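You operate a simulated robot arm through the tools that you are given. There is no shell and no other tool.

Carry out the task below with a simulated robot arm. There is one attempt and no reset: what you move stays moved.

TASK
Square up the frame corner in the jig.
Fine: in this order: purple slat along the end stop up to the fence, orange lever down on it, orange slat along the fence up to it, orange square up into the corner.
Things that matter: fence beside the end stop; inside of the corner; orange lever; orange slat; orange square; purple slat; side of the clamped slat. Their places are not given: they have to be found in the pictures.

Only the result counts: the job must be done as asked and must still hold three seconds after the hand-in. Knocking over, shifting, dropping, spilling or breaking anything else fails it.

THE ROBOT
A 6-joint arm with a four-finger gripper, fixed in place. Base frame: the origin is on the floor under the middle of its stand, x ahead of it, y to its left, z up; the work surface is at about z = 0.9. Lengths are in m, angles in rad, forces in N, time in s.
With the tool pointing down near the work surface it reaches from about 0.3 to 0.7 m from the base axis. Its first joint turns from -2.897 to 2.897 rad. Payload 3.43 kg.
The tool frame sits at the grasp point between the pads (the TCP): z along the fingers, y along the line on which they close. The tips reach 0.03 m beyond it. The gripper opens to 0.12 m; its body begins 0.085 m behind the TCP.
Orientation is that of the tool frame in the base frame, as a unit quaternion [w, x, y, z]. With the fingers straight down and closing along the base's y, the tool's x points along the base's -x, its y along +y and its z along -z.

THE INTERFACE
- The arm moves only by the tool play_rows. Its argument "commands" is a list of rows, each an object (a shift or turn left out is 0, a gripper value left out holds the last) with "dp": the shift along the tool's x, y, z in m, a list of three; "rotation": the turn, a rotation vector about the tool's x, y, z in degrees, a list of three. In form: [{"dp": [dx, dy, dz], "rotation": [ax, ay, az]}, ...]. A call has 1 to 20 rows; each row is the pose to reach, as a shift and turn from the pose commanded when the call began, along the tool's axes at that moment. "fingers" is the closure in counts, from 0 (fully open) to 255 (shut), set as the call begins (left out, the last holds). A row lasts 0.2 s, in which the tool goes at most 0.05 m and 0.15 rad; a call with a longer step from one row to the next is refused whole, and so is a gripper value outside its range. A pose out of reach is approached as far as the arm can. The call stops where the force on the tool passes 40 N (or 10 N more than at its start, if that is more) or the arm is blocked; 0.2 s more then pass. The fingers move at their own pace (about 0.04 m/s each) and stop on an object; they squeeze with about 25 N. The grip force told is the motor's: it shows also when the fingers shut on nothing. Time passes only in rows, and 0.2 s behind the last, so rows that repeat a pose let the fingers close. It gives the time, the measured TCP pose, the force on the tool (base axes), the opening and the grip force at its end, in the units of the frame above (readings bear some noise), with the torque about the TCP (base axes, N m) and any sound that the robot's microphone picked up.
- Cameras (640 x 400 px; columns grow to the right, rows downward): "scene" is fixed at [0.3986, -0.4998, 1.4548]; the picture's right is [-0.13, 0.99, 0.00], its down [0.75, 0.10, -0.66] and it looks along [-0.65, -0.09, -0.76] (base axes); focal length 266 px, centre (320, 200). "wrist" rides on the gripper at [0.071, -0.017, -0.12] in the tool frame; the picture's right is [0.23, 0.97, 0.00], its down [-0.81, 0.19, -0.55] and it looks along [-0.54, 0.13, 0.83] (tool axes); focal length 275 px, centre (320, 200).
- grab_frame(camera): a new picture of that camera. It takes no simulated time.
- slide_trunk(by): moves the trunk up (or, below 0, down) by that many m; the arm rides with it, the base frame stays. It gives what a move gives, with no picture.
- measure_at(camera, pixels): for up to 12 pixels [column, row] of the newest picture of that camera ("zoom" is the newest enlarged one), the place [x, y, z] in the base frame of the surface seen there, good to about 0.002 m. It takes no simulated time.
- close_up(camera, box): a new picture of the part [left, top, right, bottom] of that camera's present view, enlarged. It takes no simulated time.
- sign_off(): hands the job in; it is judged then, once.

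Unless the task says otherwise, let go and move clear before handing in.

The tools are called by a JSON object that holds its "method" and its "body". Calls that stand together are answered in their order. play_rows: Moves the arm, as the interface text tells. Its arguments: {"type":"object","properties":{"commands":{"type":"array"},"fingers":{"type":"number"}},"required":["commands"]} The other tools are called the same way: slide_trunk (by) moves the trunk up or down; grab_frame (camera) takes a picture; measure_at (camera, pixels) gives the place of the surface under pixels of a picture; close_up (camera, box) takes an enlarged picture of a part of a camera's view; sign_off () hands the job in.

At the start:

```text
t: 0.0
eef_pos: [0.1091, -0.3653, 1.2403]
orientation: [0.0, 0.0, 1.0, 0.0]
contact_force: [0.5, 0.6, 0.2]
ft_torque: [0.01, -0.03, 0.01]
grip_width: 0.1198
grasp_force: 0.1
trunk travel left (down, up): [-0.2, 0.24]
```

scene: 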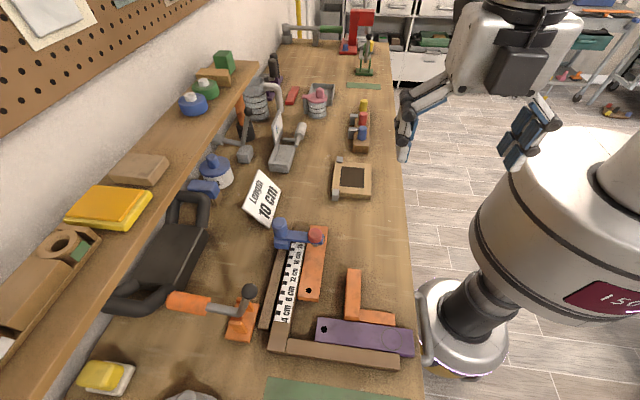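
wrist: 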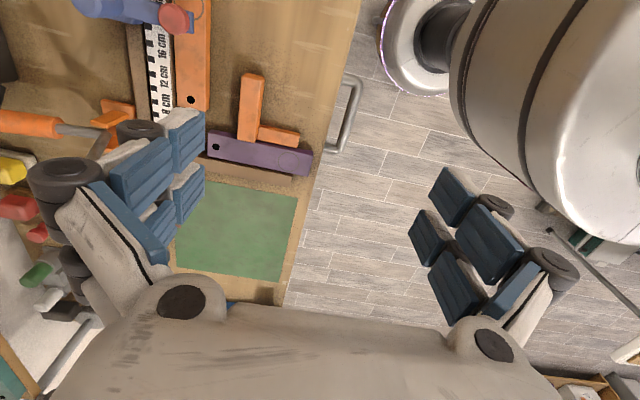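

The scene shows the jig: fence with ruler around (285,290), end stop around (335,355), purple slat at (365,338), orange slat at (313,262), orange square at (360,300), orange clamp lever at (190,303). I'll enlarge the area to see it better.

{"method": "close_up", "body": {"camera": "scene", "box": [150, 210, 430, 385]}}

{"method": "close_up", "body": {"camera": "wrist", "box": [0, 0, 360, 225]}}

```text
2.29 times, centred on (290, 298) of scene
```

zoom: 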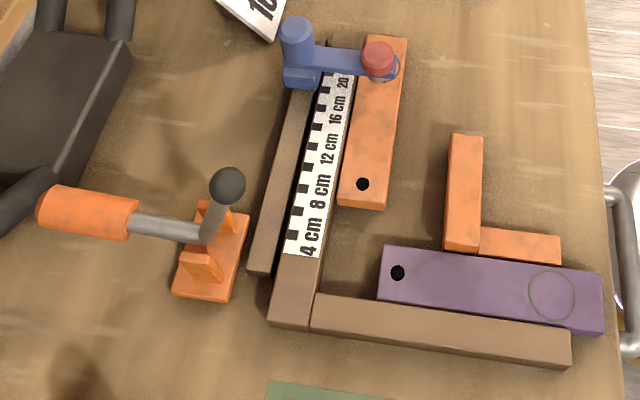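

```text
1.78 times, centred on (180, 112) of wrist
```

zoom: 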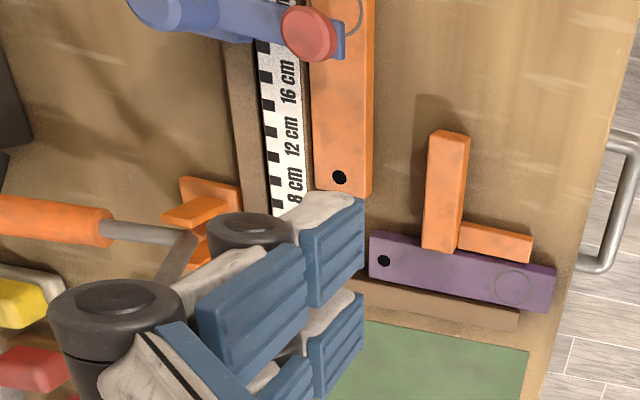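

The close-up shows the slats, jig rails and two toggle clamps (orange one open by its handle, blue one across the orange slat). I'll take the scene close-up again and measure points on it.

{"method": "close_up", "body": {"camera": "scene", "box": [150, 210, 430, 385]}}

{"method": "measure_at", "body": {"camera": "zoom", "pixels": [[385, 250], [600, 272], [597, 325], [382, 295], [397, 272], [552, 296], [316, 300], [568, 335], [562, 355], [314, 325], [275, 315], [305, 318]]}}

{"method": "measure_at", "body": {"camera": "zoom", "pixels": [[370, 40], [402, 42], [342, 195], [382, 200], [362, 184], [455, 138], [480, 138], [446, 235], [476, 240], [482, 230], [556, 240], [556, 258]]}}

{"method": "measure_at", "body": {"camera": "zoom", "pixels": [[60, 210], [120, 215], [165, 225], [205, 232], [228, 185], [218, 215], [240, 220], [230, 290], [180, 285], [297, 30], [378, 55], [345, 62]]}}

```text
2.29 times, centred on (290, 298) of scene
```

zoom: 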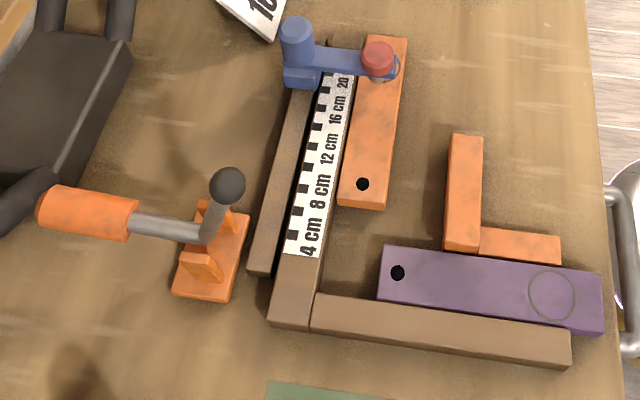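

```text
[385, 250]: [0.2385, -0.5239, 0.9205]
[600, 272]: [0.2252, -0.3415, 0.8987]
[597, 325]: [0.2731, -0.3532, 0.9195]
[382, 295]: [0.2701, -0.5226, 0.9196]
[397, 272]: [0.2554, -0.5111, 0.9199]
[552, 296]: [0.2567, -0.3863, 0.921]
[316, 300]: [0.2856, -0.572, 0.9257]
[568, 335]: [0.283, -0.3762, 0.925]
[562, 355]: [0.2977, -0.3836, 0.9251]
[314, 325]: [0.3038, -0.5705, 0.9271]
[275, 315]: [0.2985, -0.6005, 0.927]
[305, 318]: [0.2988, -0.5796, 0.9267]
```

```text
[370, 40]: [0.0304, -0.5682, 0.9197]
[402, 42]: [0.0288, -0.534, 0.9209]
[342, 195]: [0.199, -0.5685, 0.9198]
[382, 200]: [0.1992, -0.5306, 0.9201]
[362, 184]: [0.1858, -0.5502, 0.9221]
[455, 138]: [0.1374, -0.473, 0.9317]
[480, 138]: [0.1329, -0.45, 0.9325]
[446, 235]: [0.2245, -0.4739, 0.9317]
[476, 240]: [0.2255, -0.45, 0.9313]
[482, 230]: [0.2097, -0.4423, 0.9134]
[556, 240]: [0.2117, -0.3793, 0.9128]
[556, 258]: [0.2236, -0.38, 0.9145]
```

```text
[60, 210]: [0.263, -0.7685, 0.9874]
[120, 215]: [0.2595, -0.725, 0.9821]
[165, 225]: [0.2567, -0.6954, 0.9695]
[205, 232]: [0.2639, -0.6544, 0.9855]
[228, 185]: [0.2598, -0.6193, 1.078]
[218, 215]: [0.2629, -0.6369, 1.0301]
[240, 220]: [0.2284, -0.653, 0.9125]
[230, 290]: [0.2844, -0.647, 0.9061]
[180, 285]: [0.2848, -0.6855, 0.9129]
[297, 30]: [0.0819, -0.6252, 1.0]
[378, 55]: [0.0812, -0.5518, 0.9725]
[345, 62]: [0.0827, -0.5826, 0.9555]
```

Measurements give the end stop's inner face near x≈0.281, fence near y≈-0.575, the purple slat spanning y≈-0.524 to -0.346, and the lever ball at (0.26,-0.62,1.078). I'll zoom in tighter to get edges accurately and to see whether the blue clamp touches the orange slat.

{"method": "close_up", "body": {"camera": "scene", "box": [300, 260, 428, 375]}}

{"method": "measure_at", "body": {"camera": "zoom", "pixels": [[100, 200], [200, 200], [300, 200], [400, 200], [500, 200], [320, 100], [320, 300], [320, 350], [100, 300], [200, 300], [400, 300], [500, 300]]}}

{"method": "close_up", "body": {"camera": "scene", "box": [255, 210, 345, 266]}}

{"method": "close_up", "body": {"camera": "scene", "box": [155, 270, 285, 350]}}

```text
3.48 times, centred on (364, 318) of scene
```

zoom: 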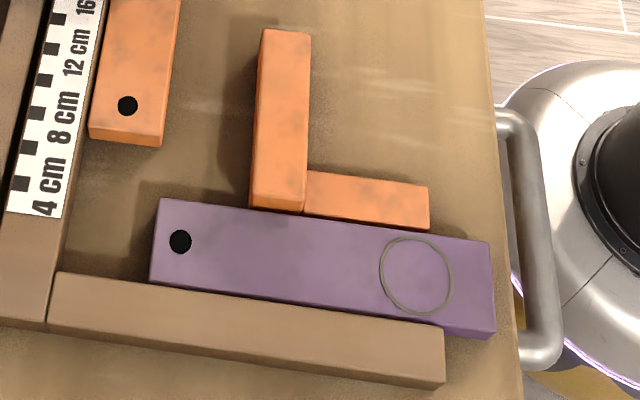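

```text
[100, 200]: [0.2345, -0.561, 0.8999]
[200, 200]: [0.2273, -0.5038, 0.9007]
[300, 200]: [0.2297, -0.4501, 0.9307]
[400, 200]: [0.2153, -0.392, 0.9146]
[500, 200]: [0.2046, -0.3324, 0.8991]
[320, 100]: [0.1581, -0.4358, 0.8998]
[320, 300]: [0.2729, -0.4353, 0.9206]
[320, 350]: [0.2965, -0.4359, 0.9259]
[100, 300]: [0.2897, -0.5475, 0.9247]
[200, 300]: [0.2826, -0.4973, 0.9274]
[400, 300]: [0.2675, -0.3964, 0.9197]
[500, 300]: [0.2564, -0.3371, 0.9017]
```

```text
7.11 times, centred on (300, 238) of scene
```

zoom: 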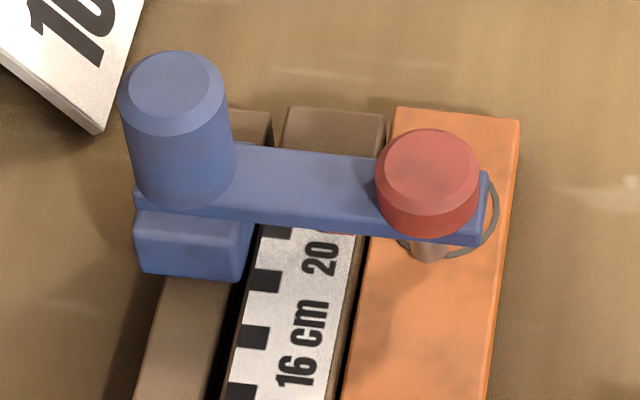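

```text
4.92 times, centred on (220, 310) of scene
```

zoom: 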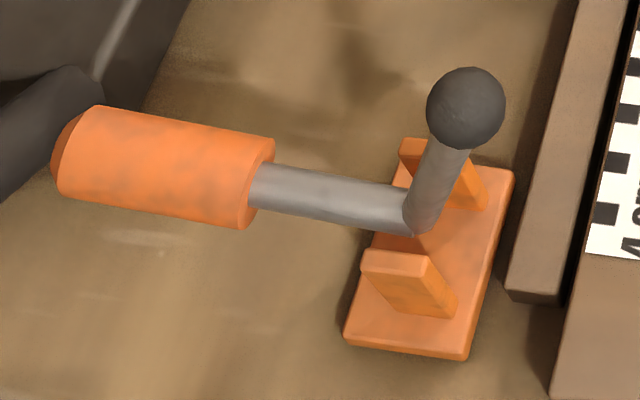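

The lever close-up shows the clamp base, yokes, rod with black ball upright and orange handle horizontal. I'll measure lever points, then the blue clamp.

{"method": "measure_at", "body": {"camera": "zoom", "pixels": [[466, 108], [466, 75], [445, 140], [440, 170], [425, 205], [410, 230], [390, 205], [320, 190], [260, 180], [230, 170], [80, 150], [400, 265]]}}

{"method": "measure_at", "body": {"camera": "zoom", "pixels": [[410, 150], [475, 190], [505, 175], [460, 350], [355, 335], [430, 260], [445, 310], [540, 250], [560, 100], [570, 290], [600, 300], [620, 200]]}}

{"method": "close_up", "body": {"camera": "scene", "box": [255, 210, 345, 266]}}

{"method": "measure_at", "body": {"camera": "zoom", "pixels": [[428, 165], [428, 222], [428, 248], [428, 258], [470, 240], [485, 210], [260, 170], [180, 80], [190, 230], [190, 270], [330, 150], [310, 300]]}}

{"method": "measure_at", "body": {"camera": "zoom", "pixels": [[200, 330], [160, 370], [245, 390], [350, 330], [358, 330], [345, 380], [380, 350], [490, 350], [510, 350], [330, 120], [245, 120], [400, 120]]}}

```text
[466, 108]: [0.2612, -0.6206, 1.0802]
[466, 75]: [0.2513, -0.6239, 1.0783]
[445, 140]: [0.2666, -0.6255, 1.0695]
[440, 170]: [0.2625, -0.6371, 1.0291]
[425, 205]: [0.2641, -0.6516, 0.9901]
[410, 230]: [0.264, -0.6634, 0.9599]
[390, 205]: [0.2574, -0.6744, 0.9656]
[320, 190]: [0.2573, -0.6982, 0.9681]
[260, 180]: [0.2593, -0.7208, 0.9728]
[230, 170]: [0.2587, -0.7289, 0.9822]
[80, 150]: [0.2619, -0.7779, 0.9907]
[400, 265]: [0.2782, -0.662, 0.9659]
```

```text
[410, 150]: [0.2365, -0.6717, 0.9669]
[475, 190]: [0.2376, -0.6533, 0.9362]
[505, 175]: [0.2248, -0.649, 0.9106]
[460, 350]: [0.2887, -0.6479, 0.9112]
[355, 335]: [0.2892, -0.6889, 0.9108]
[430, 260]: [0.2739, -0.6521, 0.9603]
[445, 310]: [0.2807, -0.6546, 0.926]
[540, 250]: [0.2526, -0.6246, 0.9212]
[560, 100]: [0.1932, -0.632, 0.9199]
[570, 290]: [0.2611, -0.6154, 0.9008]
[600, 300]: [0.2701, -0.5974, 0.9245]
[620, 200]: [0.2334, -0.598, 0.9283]
```

```text
7.11 times, centred on (300, 238) of scene
```

zoom: 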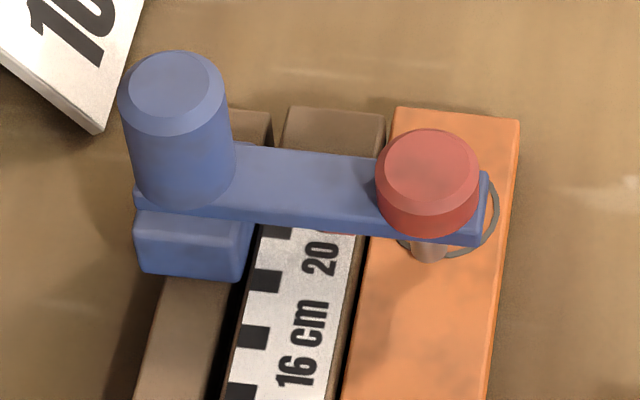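

```text
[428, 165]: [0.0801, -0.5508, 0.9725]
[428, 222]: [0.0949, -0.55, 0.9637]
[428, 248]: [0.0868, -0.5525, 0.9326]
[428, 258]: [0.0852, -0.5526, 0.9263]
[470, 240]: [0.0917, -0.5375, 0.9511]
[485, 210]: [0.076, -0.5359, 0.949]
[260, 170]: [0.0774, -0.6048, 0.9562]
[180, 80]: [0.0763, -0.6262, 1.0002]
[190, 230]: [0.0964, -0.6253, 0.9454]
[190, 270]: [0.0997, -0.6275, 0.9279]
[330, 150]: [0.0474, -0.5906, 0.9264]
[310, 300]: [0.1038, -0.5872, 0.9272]
```

```text
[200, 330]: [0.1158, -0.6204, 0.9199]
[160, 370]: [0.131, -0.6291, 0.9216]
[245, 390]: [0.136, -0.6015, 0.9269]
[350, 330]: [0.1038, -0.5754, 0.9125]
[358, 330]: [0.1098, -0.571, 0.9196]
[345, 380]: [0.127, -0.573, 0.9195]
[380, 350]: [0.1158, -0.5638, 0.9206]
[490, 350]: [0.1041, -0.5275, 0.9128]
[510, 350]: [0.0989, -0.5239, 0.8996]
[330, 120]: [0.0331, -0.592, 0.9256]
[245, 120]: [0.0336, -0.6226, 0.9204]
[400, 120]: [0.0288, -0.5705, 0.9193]
```

The blue piece is a carriage on the outer rail whose pin (zoom pixel 428,250) comes down near the orange slat at (0.085,-0.552); I need a side view to see if it touches. I'll move the arm so that the wrist camera looks toward -y at it from low.

{"method": "play_rows", "body": {"commands": [{"dp": [0.002, -0.003, 0.014], "rotation": [0, 0, 7.5]}, {"dp": [0.003, -0.006, 0.028], "rotation": [0, 0, 15]}, {"dp": [0.005, -0.009, 0.042], "rotation": [0, 0, 22.5]}, {"dp": [0.006, -0.012, 0.056], "rotation": [0, 0, 30]}, {"dp": [0.008, -0.015, 0.07], "rotation": [0, 0, 37.5]}, {"dp": [0.009, -0.018, 0.084], "rotation": [0, 0, 45]}, {"dp": [0.011, -0.02, 0.098], "rotation": [0, 0, 52.5]}, {"dp": [0.012, -0.023, 0.112], "rotation": [0, 0, 60]}, {"dp": [0.014, -0.026, 0.126], "rotation": [0, 0, 67.5]}, {"dp": [0.016, -0.029, 0.14], "rotation": [0, 0, 75]}, {"dp": [0.018, -0.032, 0.154], "rotation": [0, 0, 82.5]}, {"dp": [0.019, -0.035, 0.168], "rotation": [0, 0, 90]}], "fingers": 0}}

{"method": "grab_frame", "body": {"camera": "wrist"}}

{"method": "grab_frame", "body": {"camera": "scene"}}

```text
t: 2.6
eef_pos: [0.0897, -0.4003, 1.0715]
orientation: [0.0, 0.708, 0.706, 0.0]
contact_force: [0.4, -0.9, 0.6]
ft_torque: [-0.03, -0.04, 0.0]
grip_width: 0.1198
grasp_force: 0.1
trunk travel left (down, up): [-0.2, 0.24]
```

```text
taken
```

wrist: 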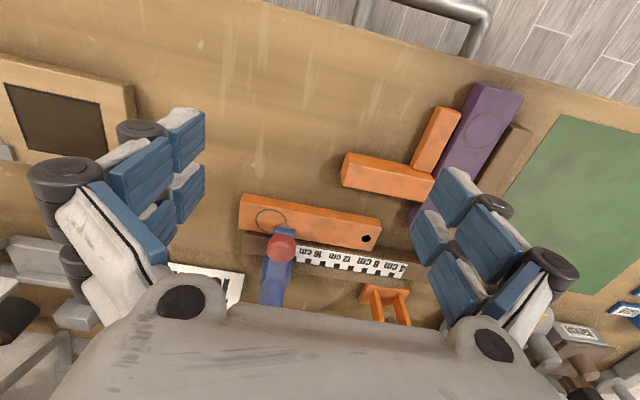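

```text
taken
```

scene: 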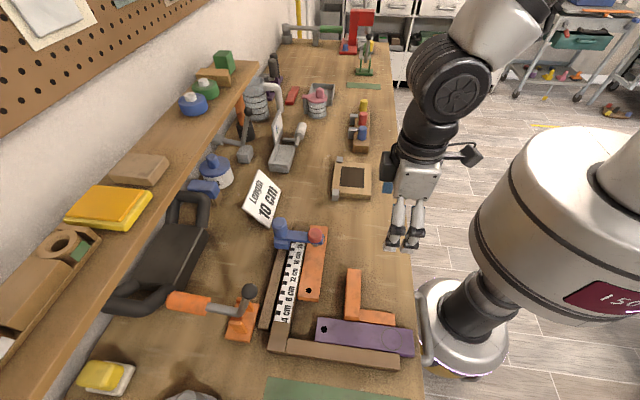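

The wrist view (image is inverted: down in picture is toward -y and up) shows the blue arm at (280,265) over the orange slat's ring (270,217). I'll enlarge it.

{"method": "close_up", "body": {"camera": "wrist", "box": [225, 180, 425, 305]}}

{"method": "close_up", "body": {"camera": "wrist", "box": [240, 195, 320, 245]}}

{"method": "measure_at", "body": {"camera": "zoom", "pixels": [[320, 200], [320, 250], [320, 300], [320, 330], [320, 350], [280, 200], [250, 250], [400, 200]]}}

```text
3.20 times, centred on (325, 242) of wrist
```

zoom: 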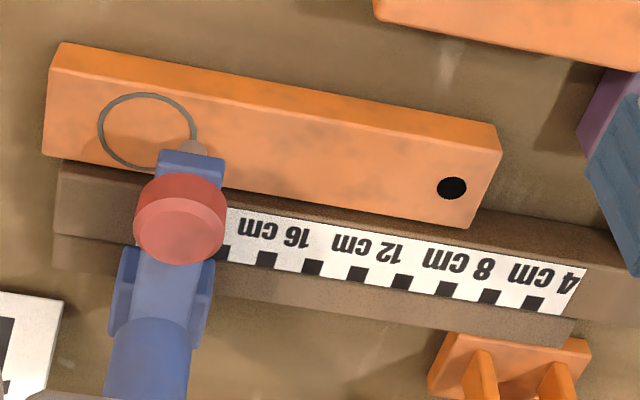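

```text
8.00 times, centred on (280, 220) of wrist
```

zoom: 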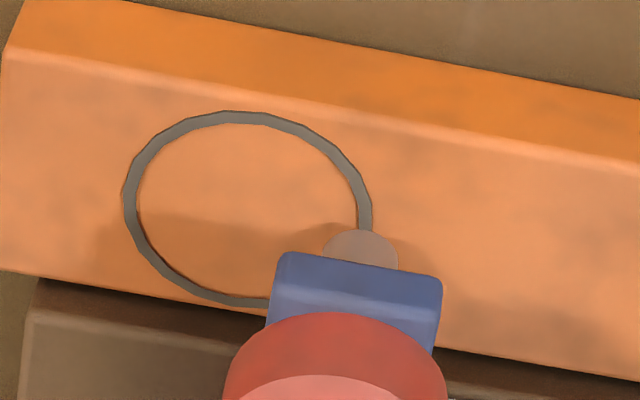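

```text
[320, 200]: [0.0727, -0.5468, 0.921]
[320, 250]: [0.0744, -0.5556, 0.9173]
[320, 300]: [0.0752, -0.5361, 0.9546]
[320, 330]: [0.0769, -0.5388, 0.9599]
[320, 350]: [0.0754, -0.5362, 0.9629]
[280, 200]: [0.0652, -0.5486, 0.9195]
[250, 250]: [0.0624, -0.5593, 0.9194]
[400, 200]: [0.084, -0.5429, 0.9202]
```

The pin's lower end (zoom pixel 360,245) seems to end just over the slat, near the ring; I can't tell contact from here. I'll tilt the tool to see it from the side.

{"method": "play_rows", "body": {"commands": [{"dp": [0, 0, 0.012], "rotation": [0, -7, 0]}, {"dp": [0, 0, 0.024], "rotation": [0, -14, 0]}, {"dp": [0, 0, 0.036], "rotation": [0, -21, 0]}, {"dp": [0, 0, 0.048], "rotation": [0, -28, 0]}, {"dp": [0, 0, 0.06], "rotation": [0, -35, 0]}, {"dp": [0, 0, 0.07], "rotation": [0, -40, 0]}]}}

{"method": "grab_frame", "body": {"camera": "wrist"}}

{"method": "close_up", "body": {"camera": "wrist", "box": [210, 130, 410, 255]}}

```text
t: 4.0
eef_pos: [0.0932, -0.4, 1.0006]
orientation: [0.241, 0.665, 0.664, -0.243]
contact_force: [0.2, -0.1, 0.3]
ft_torque: [0.0, -0.04, 0.03]
grip_width: 0.1197
grasp_force: 0.1
out of reach, approached as far as the arm can: row 3
trunk travel left (down, up): [-0.2, 0.24]
```

```text
taken
```

wrist: 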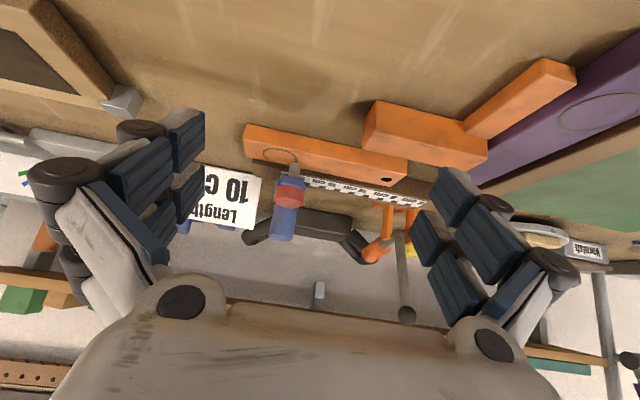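

```text
3.20 times, centred on (310, 192) of wrist
```

zoom: 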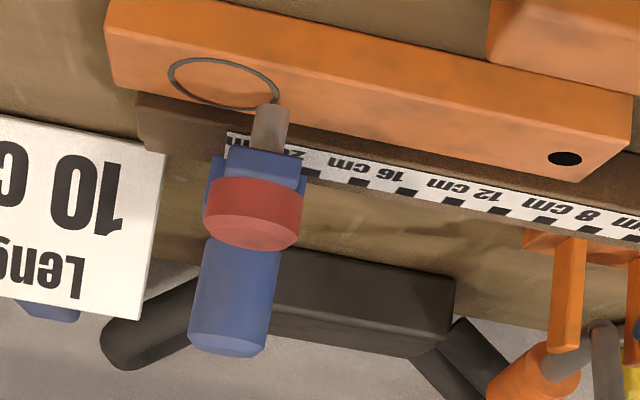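

The tilted view shows the tan pin ending at zoom pixel (270,105) on or just above the slat. I'll measure around its end.

{"method": "measure_at", "body": {"camera": "zoom", "pixels": [[270, 95], [270, 100], [270, 105], [270, 110], [270, 120], [268, 135], [250, 105], [300, 110], [222, 60], [222, 105], [170, 75], [278, 90]]}}

{"method": "close_up", "body": {"camera": "wrist", "box": [270, 145, 318, 175]}}

```text
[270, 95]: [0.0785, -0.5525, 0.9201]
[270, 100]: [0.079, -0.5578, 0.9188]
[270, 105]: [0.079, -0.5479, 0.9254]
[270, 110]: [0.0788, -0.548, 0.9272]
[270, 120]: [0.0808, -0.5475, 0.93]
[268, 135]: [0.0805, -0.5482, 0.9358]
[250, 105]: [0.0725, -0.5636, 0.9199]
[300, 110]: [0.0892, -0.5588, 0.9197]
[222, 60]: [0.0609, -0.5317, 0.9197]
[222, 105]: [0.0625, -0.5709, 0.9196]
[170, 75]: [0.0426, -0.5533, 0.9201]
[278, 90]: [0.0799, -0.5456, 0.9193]
```

```text
13.33 times, centred on (294, 160) of wrist
```

zoom: 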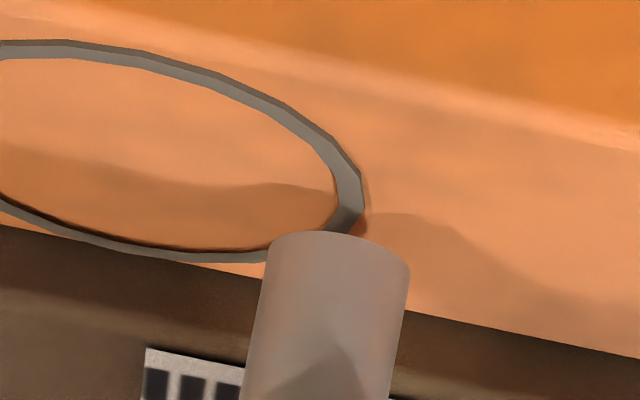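

The pin's end is at z≈0.925 with the slat top at 0.920, so the blue clamp hovers clear of the slat and can be left alone. I'll restore the vertical tool and close the fingers to measure their footprint.

{"method": "play_rows", "body": {"commands": [{"dp": [0, 0, 0], "rotation": [0, 8, 0]}, {"dp": [-0.01, 0, -0.02], "rotation": [0, 16, 0]}, {"dp": [-0.02, 0, -0.04], "rotation": [0, 24, 0]}, {"dp": [-0.03, 0, -0.06], "rotation": [0, 32, 0]}, {"dp": [-0.04, 0, -0.07], "rotation": [0, 40, 0]}, {"dp": [-0.04, 0, -0.07], "rotation": [0, 40, 0]}, {"dp": [-0.04, 0, -0.07], "rotation": [0, 40, 0]}, {"dp": [-0.04, 0, -0.07], "rotation": [0, 40, 0]}, {"dp": [-0.04, 0, -0.07], "rotation": [0, 40, 0]}], "fingers": 255}}

{"method": "grab_frame", "body": {"camera": "wrist"}}

{"method": "grab_frame", "body": {"camera": "scene"}}

```text
t: 6.0
eef_pos: [0.0922, -0.384, 1.0803]
orientation: [0.0, 0.707, 0.707, 0.0]
contact_force: [-0.4, 0.0, 0.5]
ft_torque: [-0.01, -0.02, 0.0]
grip_width: 0.0
grasp_force: 25.1
out of reach, approached as far as the arm can: row 3, 4
trunk travel left (down, up): [-0.2, 0.24]
```

```text
taken
```

wrist: 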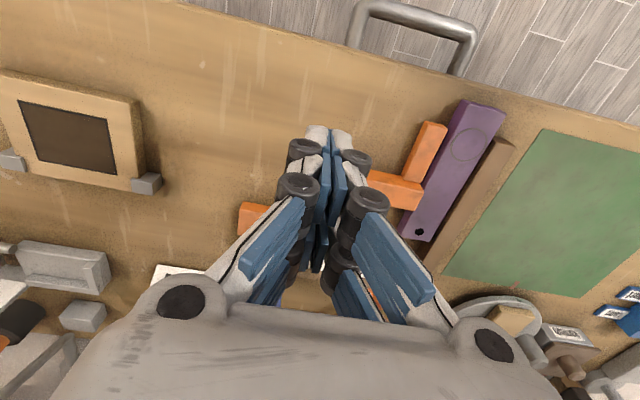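

```text
taken
```

scene: 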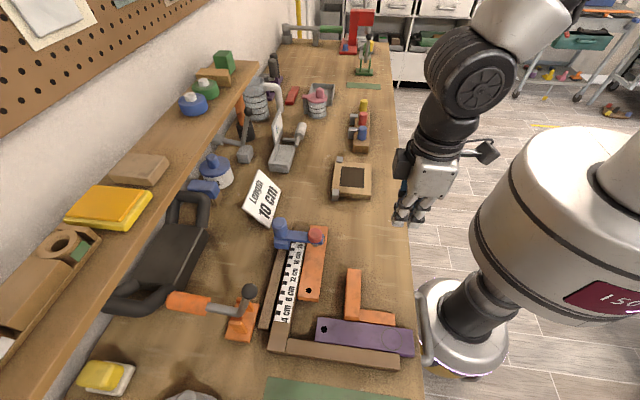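

The fingers are shut, seen at wrist pixels (300,140)-(380,300). I'll enlarge and measure points on the fingers.

{"method": "close_up", "body": {"camera": "wrist", "box": [210, 115, 450, 265]}}

{"method": "measure_at", "body": {"camera": "zoom", "pixels": [[285, 50], [318, 45], [345, 50], [250, 105], [240, 190], [300, 180], [310, 300], [390, 115], [430, 230], [360, 300], [370, 400], [320, 170]]}}

{"method": "close_up", "body": {"camera": "scene", "box": [370, 130, 490, 235]}}

```text
2.67 times, centred on (330, 190) of wrist
```

zoom: 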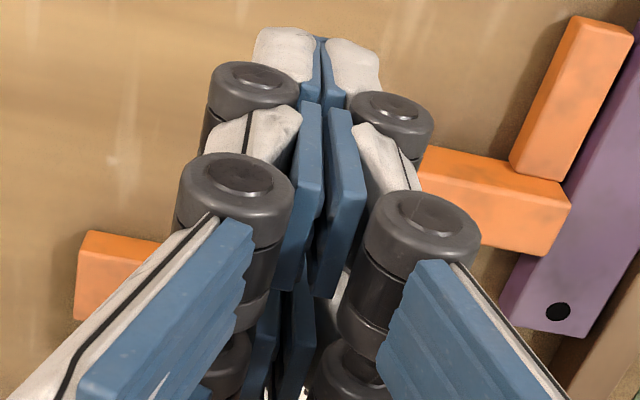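

```text
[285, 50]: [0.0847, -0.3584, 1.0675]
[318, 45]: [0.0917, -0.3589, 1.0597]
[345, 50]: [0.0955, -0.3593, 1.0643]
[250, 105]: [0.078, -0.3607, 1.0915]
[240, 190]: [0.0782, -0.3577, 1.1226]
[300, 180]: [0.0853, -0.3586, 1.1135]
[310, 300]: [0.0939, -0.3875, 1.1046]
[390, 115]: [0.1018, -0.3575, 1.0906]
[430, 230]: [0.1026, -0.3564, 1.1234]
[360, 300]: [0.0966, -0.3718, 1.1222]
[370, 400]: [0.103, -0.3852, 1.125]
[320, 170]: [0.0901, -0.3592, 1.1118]
```

```text
3.81 times, centred on (430, 182) of scene
```

zoom: 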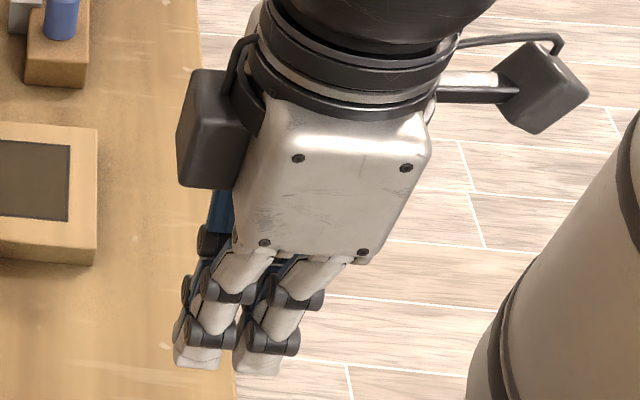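

Closed, the finger assembly spans about ±0.026 m along tool x and about ±0.01 m along tool y near the tips. I'll move in front of the purple slat's near end, high, and look at it.

{"method": "play_rows", "body": {"commands": [{"dp": [0.019, 0.034, 0.006]}, {"dp": [0.038, 0.068, 0.012]}, {"dp": [0.057, 0.102, 0.018]}, {"dp": [0.076, 0.136, 0.024]}, {"dp": [0.094, 0.17, 0.03]}]}}

{"method": "grab_frame", "body": {"camera": "wrist"}}

{"method": "close_up", "body": {"camera": "scene", "box": [300, 260, 460, 375]}}

```text
t: 7.2
eef_pos: [0.2636, -0.2907, 1.0514]
orientation: [-0.001, 0.707, 0.707, 0.0]
contact_force: [0.6, 0.5, 0.6]
ft_torque: [0.01, 0.04, -0.01]
grip_width: 0.0
grasp_force: 24.6
trunk travel left (down, up): [-0.2, 0.24]
```

```text
taken
```

wrist: 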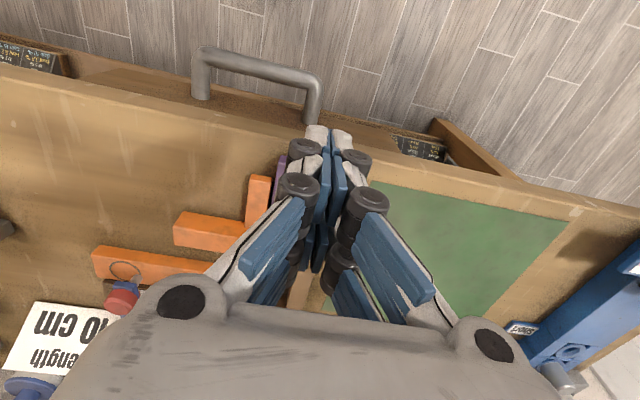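

```text
3.48 times, centred on (380, 318) of scene
```

zoom: 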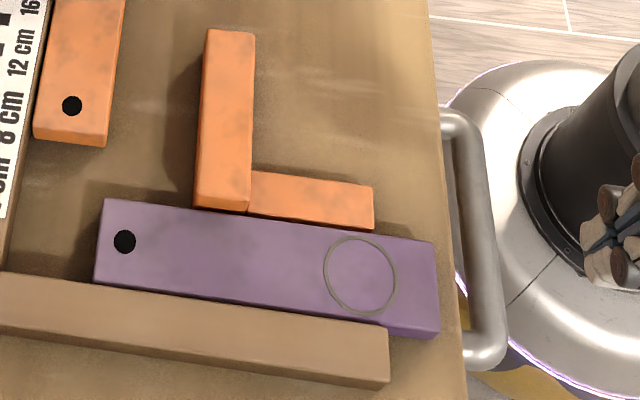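

The scene close-up shows the purple slat fully plus the bench handle at zoom (475,200). I'll measure slat edges, the square, the end stop and the handle height.

{"method": "measure_at", "body": {"camera": "zoom", "pixels": [[475, 200], [470, 125], [490, 345], [450, 320], [430, 150], [432, 250], [432, 325], [436, 300], [110, 205], [100, 275], [380, 318], [420, 322]]}}

{"method": "measure_at", "body": {"camera": "zoom", "pixels": [[200, 203], [242, 206], [252, 200], [368, 190], [370, 215], [250, 175], [212, 35], [250, 38], [380, 240], [300, 228], [20, 280], [385, 330]]}}

```text
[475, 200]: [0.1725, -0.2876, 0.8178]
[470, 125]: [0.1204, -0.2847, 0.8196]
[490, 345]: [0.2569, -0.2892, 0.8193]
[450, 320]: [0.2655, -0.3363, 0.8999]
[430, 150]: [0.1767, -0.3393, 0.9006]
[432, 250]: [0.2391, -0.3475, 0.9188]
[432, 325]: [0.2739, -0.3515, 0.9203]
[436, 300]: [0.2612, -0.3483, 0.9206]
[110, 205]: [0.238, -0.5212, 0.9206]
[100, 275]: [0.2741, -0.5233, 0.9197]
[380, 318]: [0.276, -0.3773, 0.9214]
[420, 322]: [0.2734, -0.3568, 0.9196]
```

```text
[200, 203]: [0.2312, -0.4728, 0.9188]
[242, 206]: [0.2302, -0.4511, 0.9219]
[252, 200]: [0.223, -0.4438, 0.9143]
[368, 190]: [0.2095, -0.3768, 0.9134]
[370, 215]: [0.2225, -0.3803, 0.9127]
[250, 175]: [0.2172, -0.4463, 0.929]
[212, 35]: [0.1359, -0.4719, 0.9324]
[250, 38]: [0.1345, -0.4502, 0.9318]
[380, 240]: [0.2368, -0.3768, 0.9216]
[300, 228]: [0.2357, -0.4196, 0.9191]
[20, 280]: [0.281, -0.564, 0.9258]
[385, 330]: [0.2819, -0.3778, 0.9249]
```

The slat is parallel to the end stop with about a 5 mm gap (edge x≈0.276 vs 0.281) and needs to go about 51 mm in -y; the handle is well below at z≈0.82. I'll lower the closed fingers in front of its near end.

{"method": "play_rows", "body": {"commands": [{"dp": [0, -0.002, 0.04]}, {"dp": [0, -0.004, 0.08]}, {"dp": [0, -0.005, 0.105]}, {"dp": [0, -0.005, 0.116]}]}}

{"method": "close_up", "body": {"camera": "scene", "box": [300, 260, 460, 375]}}

```text
t: 8.2
eef_pos: [0.2558, -0.2919, 0.9353]
orientation: [0.0, 0.707, 0.707, 0.001]
contact_force: [-0.1, 0.4, -0.9]
ft_torque: [-0.04, 0.01, -0.03]
grip_width: 0.0002
grasp_force: 24.9
trunk travel left (down, up): [-0.2, 0.24]
```

```text
3.48 times, centred on (380, 318) of scene
```

zoom: 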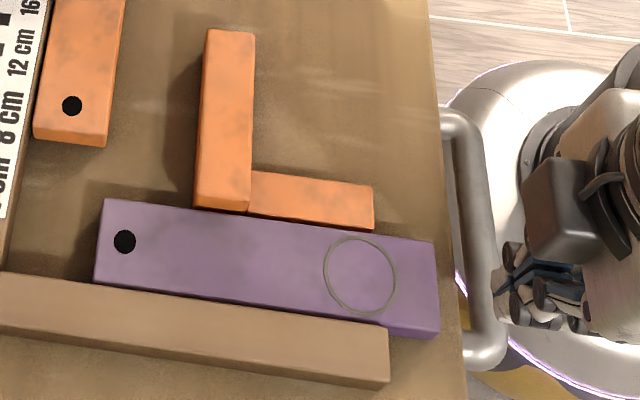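

Fingers are down beside the bench edge at zoom (500-560,250-320), with no contact. I'll measure the finger side facing the slat.

{"method": "measure_at", "body": {"camera": "zoom", "pixels": [[497, 275], [497, 310], [505, 260], [515, 300], [530, 310], [505, 305], [520, 320], [545, 265]]}}

{"method": "close_up", "body": {"camera": "scene", "box": [400, 300, 480, 370]}}

```text
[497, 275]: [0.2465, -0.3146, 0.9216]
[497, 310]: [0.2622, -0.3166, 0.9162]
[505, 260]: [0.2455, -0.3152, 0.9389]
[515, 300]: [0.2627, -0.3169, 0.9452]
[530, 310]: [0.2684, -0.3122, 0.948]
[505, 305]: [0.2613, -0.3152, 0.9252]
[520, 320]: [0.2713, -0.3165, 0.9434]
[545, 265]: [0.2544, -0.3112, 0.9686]
```

```text
5.71 times, centred on (440, 335) of scene
```

zoom: 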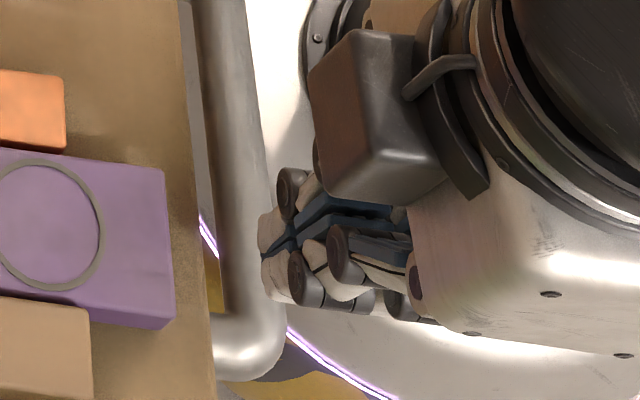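

The finger face is at y≈-0.316, tips spanning x≈0.245-0.267; contact will come at TCP y≈-0.322. I'll push the slat slowly in -y with a slight +x drift, stopping about 12 mm short.

{"method": "play_rows", "body": {"commands": [{"dp": [-0.01, 0.001, 0]}, {"dp": [-0.02, 0.002, 0]}, {"dp": [-0.026, 0.002, 0]}, {"dp": [-0.032, 0.002, 0]}, {"dp": [-0.037, 0.003, 0]}, {"dp": [-0.042, 0.004, 0]}, {"dp": [-0.047, 0.005, 0]}, {"dp": [-0.052, 0.006, 0]}, {"dp": [-0.057, 0.007, 0]}, {"dp": [-0.062, 0.008, 0]}, {"dp": [-0.068, 0.009, 0]}]}}

{"method": "close_up", "body": {"camera": "scene", "box": [260, 255, 430, 375]}}

```text
t: 10.6
eef_pos: [0.2639, -0.3607, 0.9365]
orientation: [0.001, 0.707, 0.707, 0.001]
contact_force: [0.4, -0.1, -0.7]
ft_torque: [-0.03, 0.02, 0.0]
grip_width: 0.0
grasp_force: 24.7
trunk travel left (down, up): [-0.2, 0.24]
```

```text
3.33 times, centred on (345, 315) of scene
```

zoom: 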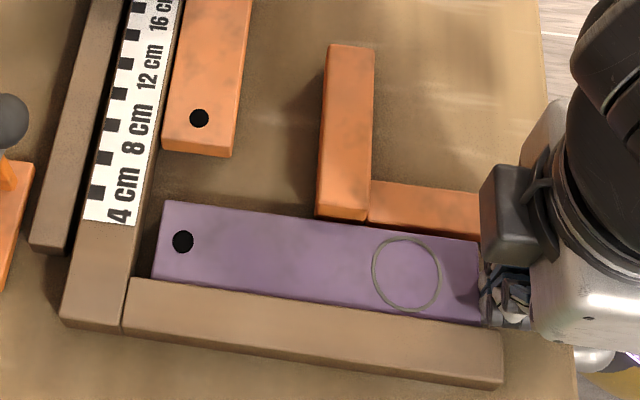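

The slat slid smoothly; its -y end is now at zoom (155,240), about 1 cm from the fence. I'll measure its edges and the remaining gap.

{"method": "measure_at", "body": {"camera": "zoom", "pixels": [[166, 205], [160, 240], [156, 272], [300, 290], [440, 312], [470, 316], [300, 222], [440, 242], [140, 240], [132, 260], [320, 314], [480, 335]]}}

{"method": "close_up", "body": {"camera": "scene", "box": [276, 305, 340, 345]}}

```text
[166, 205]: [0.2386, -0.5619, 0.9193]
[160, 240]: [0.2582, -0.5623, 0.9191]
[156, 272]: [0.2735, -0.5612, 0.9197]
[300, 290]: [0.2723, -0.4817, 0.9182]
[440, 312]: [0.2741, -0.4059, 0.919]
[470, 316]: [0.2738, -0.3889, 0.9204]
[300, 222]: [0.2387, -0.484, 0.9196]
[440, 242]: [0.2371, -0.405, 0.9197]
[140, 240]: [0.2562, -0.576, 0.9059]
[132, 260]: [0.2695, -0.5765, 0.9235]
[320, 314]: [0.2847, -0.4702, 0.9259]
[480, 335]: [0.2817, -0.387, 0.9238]
```

```text
10.00 times, centred on (308, 325) of scene
```

zoom: 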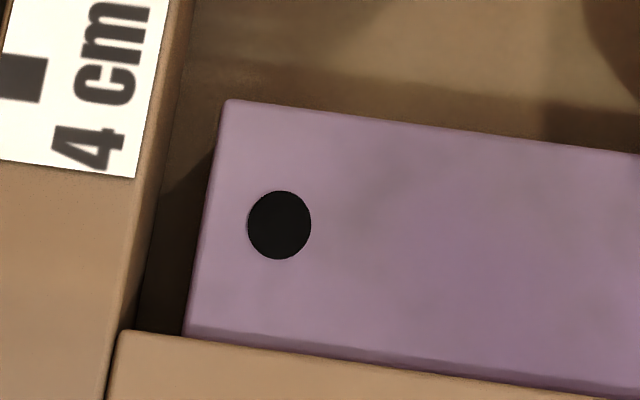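

The slat end is at y≈-0.5635 (fence face -0.576) with a ~4-5 mm gap still to the end stop. I'll push on to near the fence, then square it against the end stop from its other side.

{"method": "play_rows", "body": {"commands": [{"dp": [-0.003, 0, 0]}, {"dp": [-0.006, 0, 0]}, {"dp": [-0.009, 0, 0]}, {"dp": [-0.0115, 0, 0]}, {"dp": [-0.0115, 0, 0]}]}}

{"method": "close_up", "body": {"camera": "scene", "box": [276, 305, 340, 345]}}

{"method": "measure_at", "body": {"camera": "zoom", "pixels": [[150, 250], [135, 300], [165, 150], [190, 150], [180, 200], [170, 250], [165, 300], [200, 330]]}}

```text
t: 11.8
eef_pos: [0.2632, -0.3708, 0.9357]
orientation: [0.001, 0.707, 0.708, 0.001]
contact_force: [0.4, 0.8, 0.4]
ft_torque: [-0.01, -0.01, -0.02]
grip_width: 0.0
grasp_force: 25.6
trunk travel left (down, up): [-0.2, 0.24]
```

```text
10.00 times, centred on (308, 325) of scene
```

zoom: 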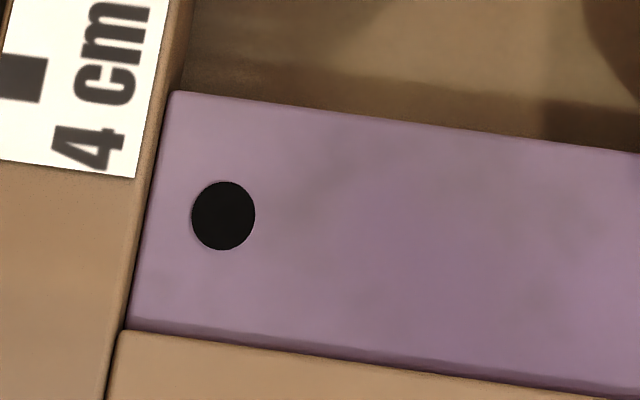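

```text
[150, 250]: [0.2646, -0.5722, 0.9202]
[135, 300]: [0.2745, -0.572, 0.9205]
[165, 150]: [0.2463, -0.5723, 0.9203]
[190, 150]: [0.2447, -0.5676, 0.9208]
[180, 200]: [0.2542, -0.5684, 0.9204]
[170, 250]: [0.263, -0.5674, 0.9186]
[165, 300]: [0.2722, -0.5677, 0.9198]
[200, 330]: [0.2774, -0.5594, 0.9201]
```

The slat end is within a couple of mm of the fence (zoom 130-170 columns). I'll nudge 1 mm steps until the force rises.

{"method": "play_rows", "body": {"commands": [{"dp": [-0.001, 0, 0]}, {"dp": [-0.002, 0, 0]}, {"dp": [-0.003, 0, 0]}, {"dp": [-0.003, 0, 0]}]}}

{"method": "close_up", "body": {"camera": "scene", "box": [276, 305, 340, 345]}}

{"method": "measure_at", "body": {"camera": "zoom", "pixels": [[150, 250], [140, 250], [135, 300], [125, 300], [160, 150], [175, 100], [300, 340], [500, 365]]}}

```text
t: 12.8
eef_pos: [0.2635, -0.3714, 0.9351]
orientation: [0.0, 0.707, 0.708, 0.0]
contact_force: [-1.6, 13.2, 2.1]
ft_torque: [0.2, 0.05, -0.01]
grip_width: 0.0059
grasp_force: 25.1
trunk travel left (down, up): [-0.2, 0.24]
```

```text
10.00 times, centred on (308, 325) of scene
```

zoom: 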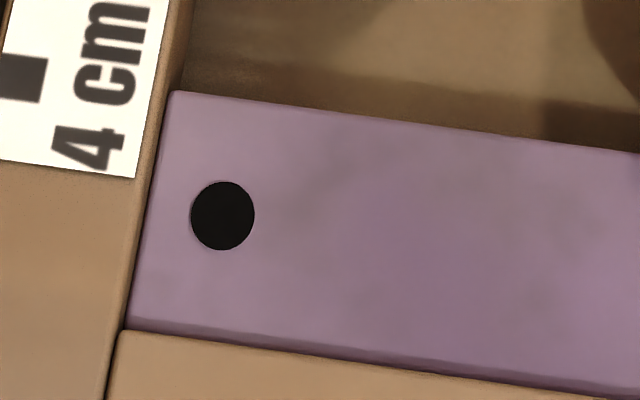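

```text
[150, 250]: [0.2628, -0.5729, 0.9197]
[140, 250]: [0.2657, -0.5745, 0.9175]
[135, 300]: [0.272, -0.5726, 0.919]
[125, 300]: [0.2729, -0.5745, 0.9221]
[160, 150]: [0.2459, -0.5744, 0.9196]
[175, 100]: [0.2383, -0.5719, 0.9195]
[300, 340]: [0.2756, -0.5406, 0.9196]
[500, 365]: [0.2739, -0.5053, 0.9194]
```

The force reads 13 N against the fence, so the slat's end is seated (y≈-0.5745). I'll back off, rise, and check the hand's outline before working near the lever.

{"method": "play_rows", "body": {"commands": [{"dp": [0.012, 0, 0]}, {"dp": [0.014, 0, -0.03]}, {"dp": [0.014, 0, -0.06]}, {"dp": [0.014, 0, -0.06]}]}}

{"method": "close_up", "body": {"camera": "scene", "box": [260, 200, 500, 350]}}

{"method": "measure_at", "body": {"camera": "zoom", "pixels": [[340, 250], [335, 220], [350, 200], [345, 280], [380, 240], [390, 290], [420, 330], [460, 340], [500, 330], [430, 280], [350, 320], [360, 300]]}}

```text
t: 13.8
eef_pos: [0.2642, -0.3614, 0.9962]
orientation: [-0.001, 0.707, 0.707, 0.0]
contact_force: [-0.1, 0.1, -0.9]
ft_torque: [0.03, 0.0, 0.02]
grip_width: 0.0
grasp_force: 24.8
trunk travel left (down, up): [-0.2, 0.24]
```

```text
2.67 times, centred on (380, 275) of scene
```

zoom: 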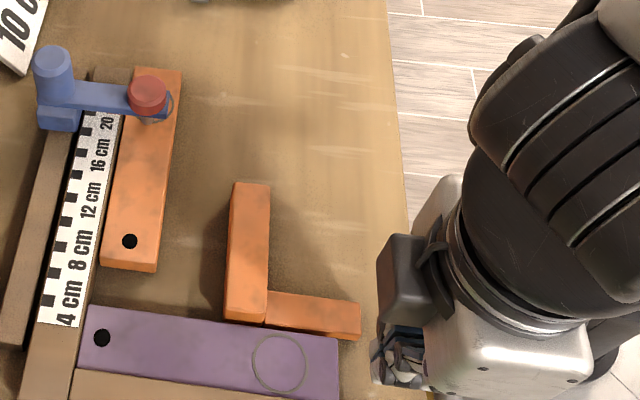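

```text
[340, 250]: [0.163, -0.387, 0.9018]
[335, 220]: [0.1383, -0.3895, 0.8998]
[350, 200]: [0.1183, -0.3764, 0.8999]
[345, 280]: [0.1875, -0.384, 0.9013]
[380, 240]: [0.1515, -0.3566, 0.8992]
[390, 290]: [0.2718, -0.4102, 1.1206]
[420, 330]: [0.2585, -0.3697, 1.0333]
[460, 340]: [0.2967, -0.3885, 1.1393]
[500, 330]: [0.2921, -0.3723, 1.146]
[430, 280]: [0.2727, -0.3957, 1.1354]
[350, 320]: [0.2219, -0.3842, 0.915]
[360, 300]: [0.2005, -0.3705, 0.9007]
```

The hand's dark box stays about 5 cm from the lever ball in the planned pose. I'll rotate back to the default yaw (narrow finger profile along y) and move over the free spot at (0.205,-0.495) beside the purple slat.

{"method": "play_rows", "body": {"commands": [{"dp": [-0.011, -0.005, 0], "rotation": [0, 0, -7.5]}, {"dp": [-0.022, -0.01, 0], "rotation": [0, 0, -15]}, {"dp": [-0.033, -0.015, 0], "rotation": [0, 0, -22.5]}, {"dp": [-0.044, -0.02, 0], "rotation": [0, 0, -30]}, {"dp": [-0.055, -0.025, 0], "rotation": [0, 0, -37.5]}, {"dp": [-0.066, -0.03, 0], "rotation": [0, 0, -45]}, {"dp": [-0.077, -0.035, 0], "rotation": [0, 0, -52.5]}, {"dp": [-0.088, -0.04, 0], "rotation": [0, 0, -60]}, {"dp": [-0.099, -0.045, 0], "rotation": [0, 0, -67.5]}, {"dp": [-0.11, -0.05, 0], "rotation": [0, 0, -75]}, {"dp": [-0.121, -0.055, 0], "rotation": [0, 0, -82.5]}, {"dp": [-0.132, -0.06, 0], "rotation": [0, 0, -90]}]}}

{"method": "grab_frame", "body": {"camera": "scene"}}

{"method": "grab_frame", "body": {"camera": "wrist"}}

```text
t: 16.4
eef_pos: [0.2049, -0.4913, 0.9964]
orientation: [0.0, -0.002, 1.0, 0.0]
contact_force: [0.2, -0.4, -0.2]
ft_torque: [0.0, -0.05, -0.03]
grip_width: 0.0
grasp_force: 25.0
trunk travel left (down, up): [-0.2, 0.24]
```

```text
taken
```

scene: 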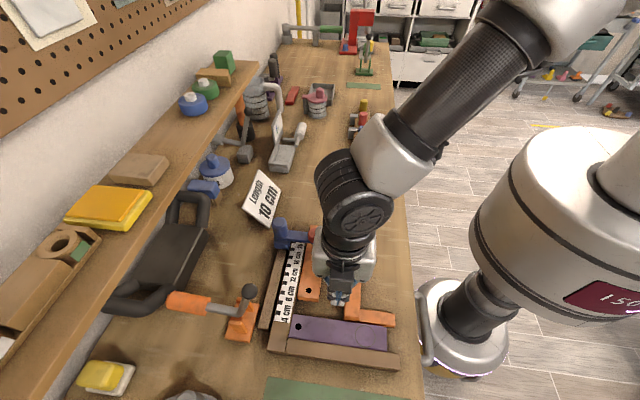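

```text
taken
```

wrist: 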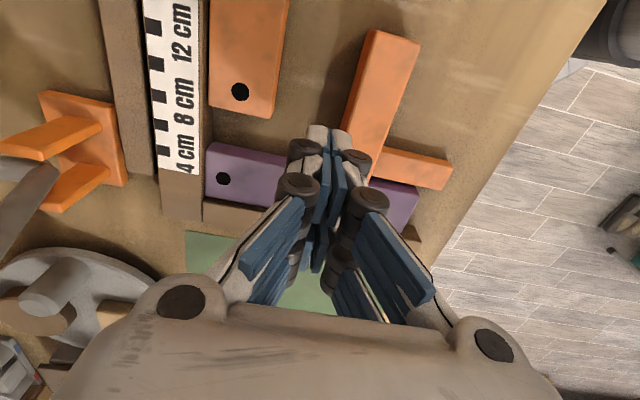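

The fingers hover at (0.205,-0.491), between the orange slat and the square. I'll descend there and then push the purple slat in +x in small steps against the end stop.

{"method": "play_rows", "body": {"commands": [{"dp": [0.004, -0.003, 0.02]}, {"dp": [0.004, -0.003, 0.04]}, {"dp": [0.004, -0.003, 0.055]}, {"dp": [0.004, -0.003, 0.061]}, {"dp": [0.004, -0.003, 0.061]}]}}

{"method": "close_up", "body": {"camera": "wrist", "box": [180, 60, 470, 240]}}

{"method": "close_up", "body": {"camera": "scene", "box": [260, 260, 420, 375]}}

```text
t: 17.6
eef_pos: [0.2033, -0.4946, 0.9334]
orientation: [0.0, -0.001, 1.0, 0.0]
contact_force: [0.2, 0.6, 0.6]
ft_torque: [-0.01, 0.01, -0.02]
grip_width: 0.0002
grasp_force: 25.2
trunk travel left (down, up): [-0.2, 0.24]
```

```text
2.21 times, centred on (325, 150) of wrist
```

zoom: 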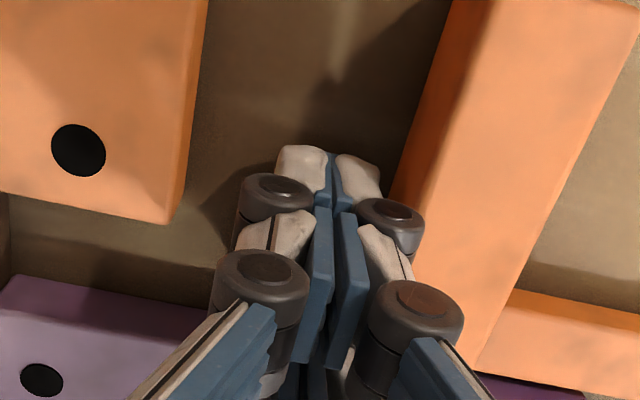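

```text
3.48 times, centred on (340, 318) of scene
```

zoom: 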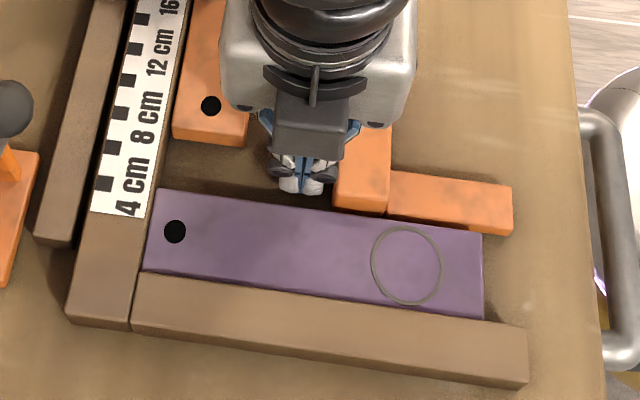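

The fingers sit clear beside the slat (scene zoom 300,185). I'll push +x in small steps.

{"method": "play_rows", "body": {"commands": [{"dp": [-0.004, 0, 0]}, {"dp": [-0.007, 0, 0]}, {"dp": [-0.009, 0, 0]}, {"dp": [-0.011, 0, 0]}, {"dp": [-0.012, 0, 0]}, {"dp": [-0.013, 0, 0]}, {"dp": [-0.013, 0, 0]}]}}

{"method": "close_up", "body": {"camera": "scene", "box": [260, 260, 420, 375]}}

```text
t: 19.2
eef_pos: [0.2125, -0.4943, 0.9338]
orientation: [0.001, 0.0, 1.0, 0.0]
contact_force: [-3.2, 0.8, 1.3]
ft_torque: [0.03, 0.05, 0.0]
grip_width: 0.0059
grasp_force: 25.5
trunk travel left (down, up): [-0.2, 0.24]
```

```text
3.48 times, centred on (340, 318) of scene
```

zoom: 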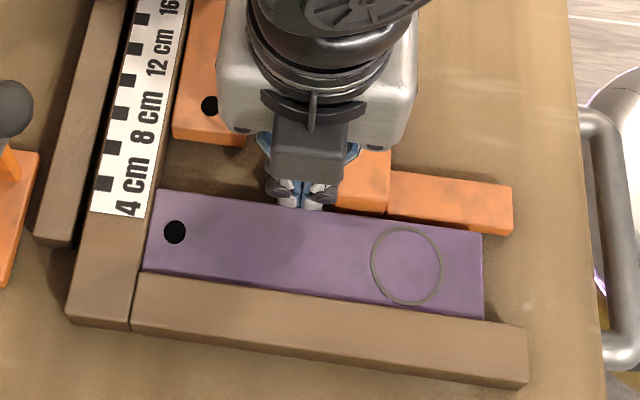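

The fingers now press the slat's side with about 3 N. I'll check at high zoom whether the dark gap strip along the end stop has closed.

{"method": "close_up", "body": {"camera": "scene", "box": [276, 305, 340, 345]}}

{"method": "close_up", "body": {"camera": "scene", "box": [340, 305, 420, 365]}}

{"method": "close_up", "body": {"camera": "wrist", "box": [180, 60, 470, 240]}}

```text
10.00 times, centred on (308, 325) of scene
```

zoom: 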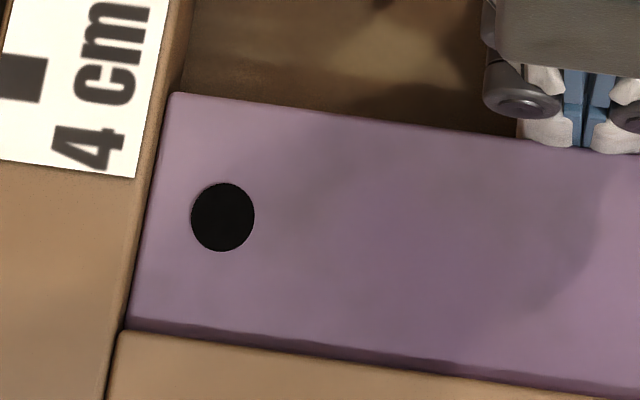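

```text
6.67 times, centred on (380, 335) of scene
```

zoom: 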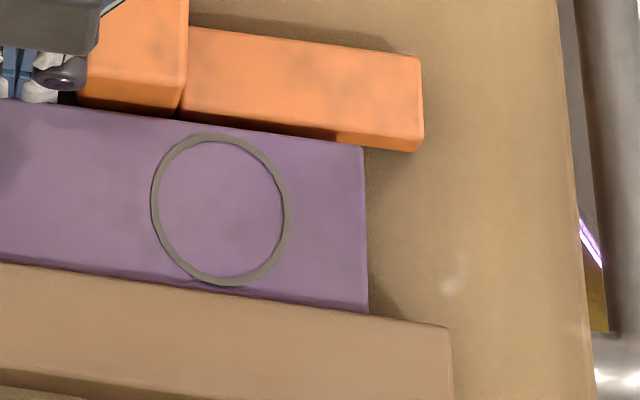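

```text
2.21 times, centred on (325, 150) of wrist
```

zoom: 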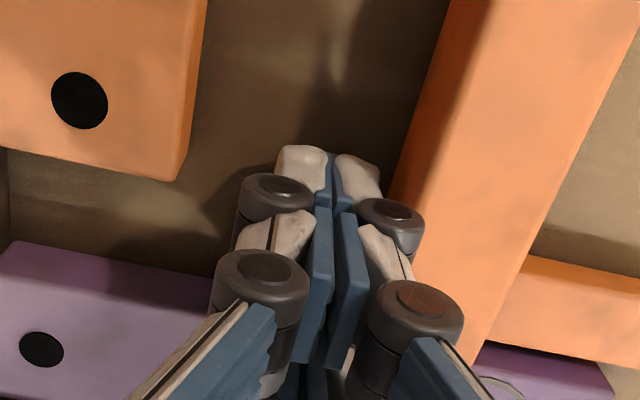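

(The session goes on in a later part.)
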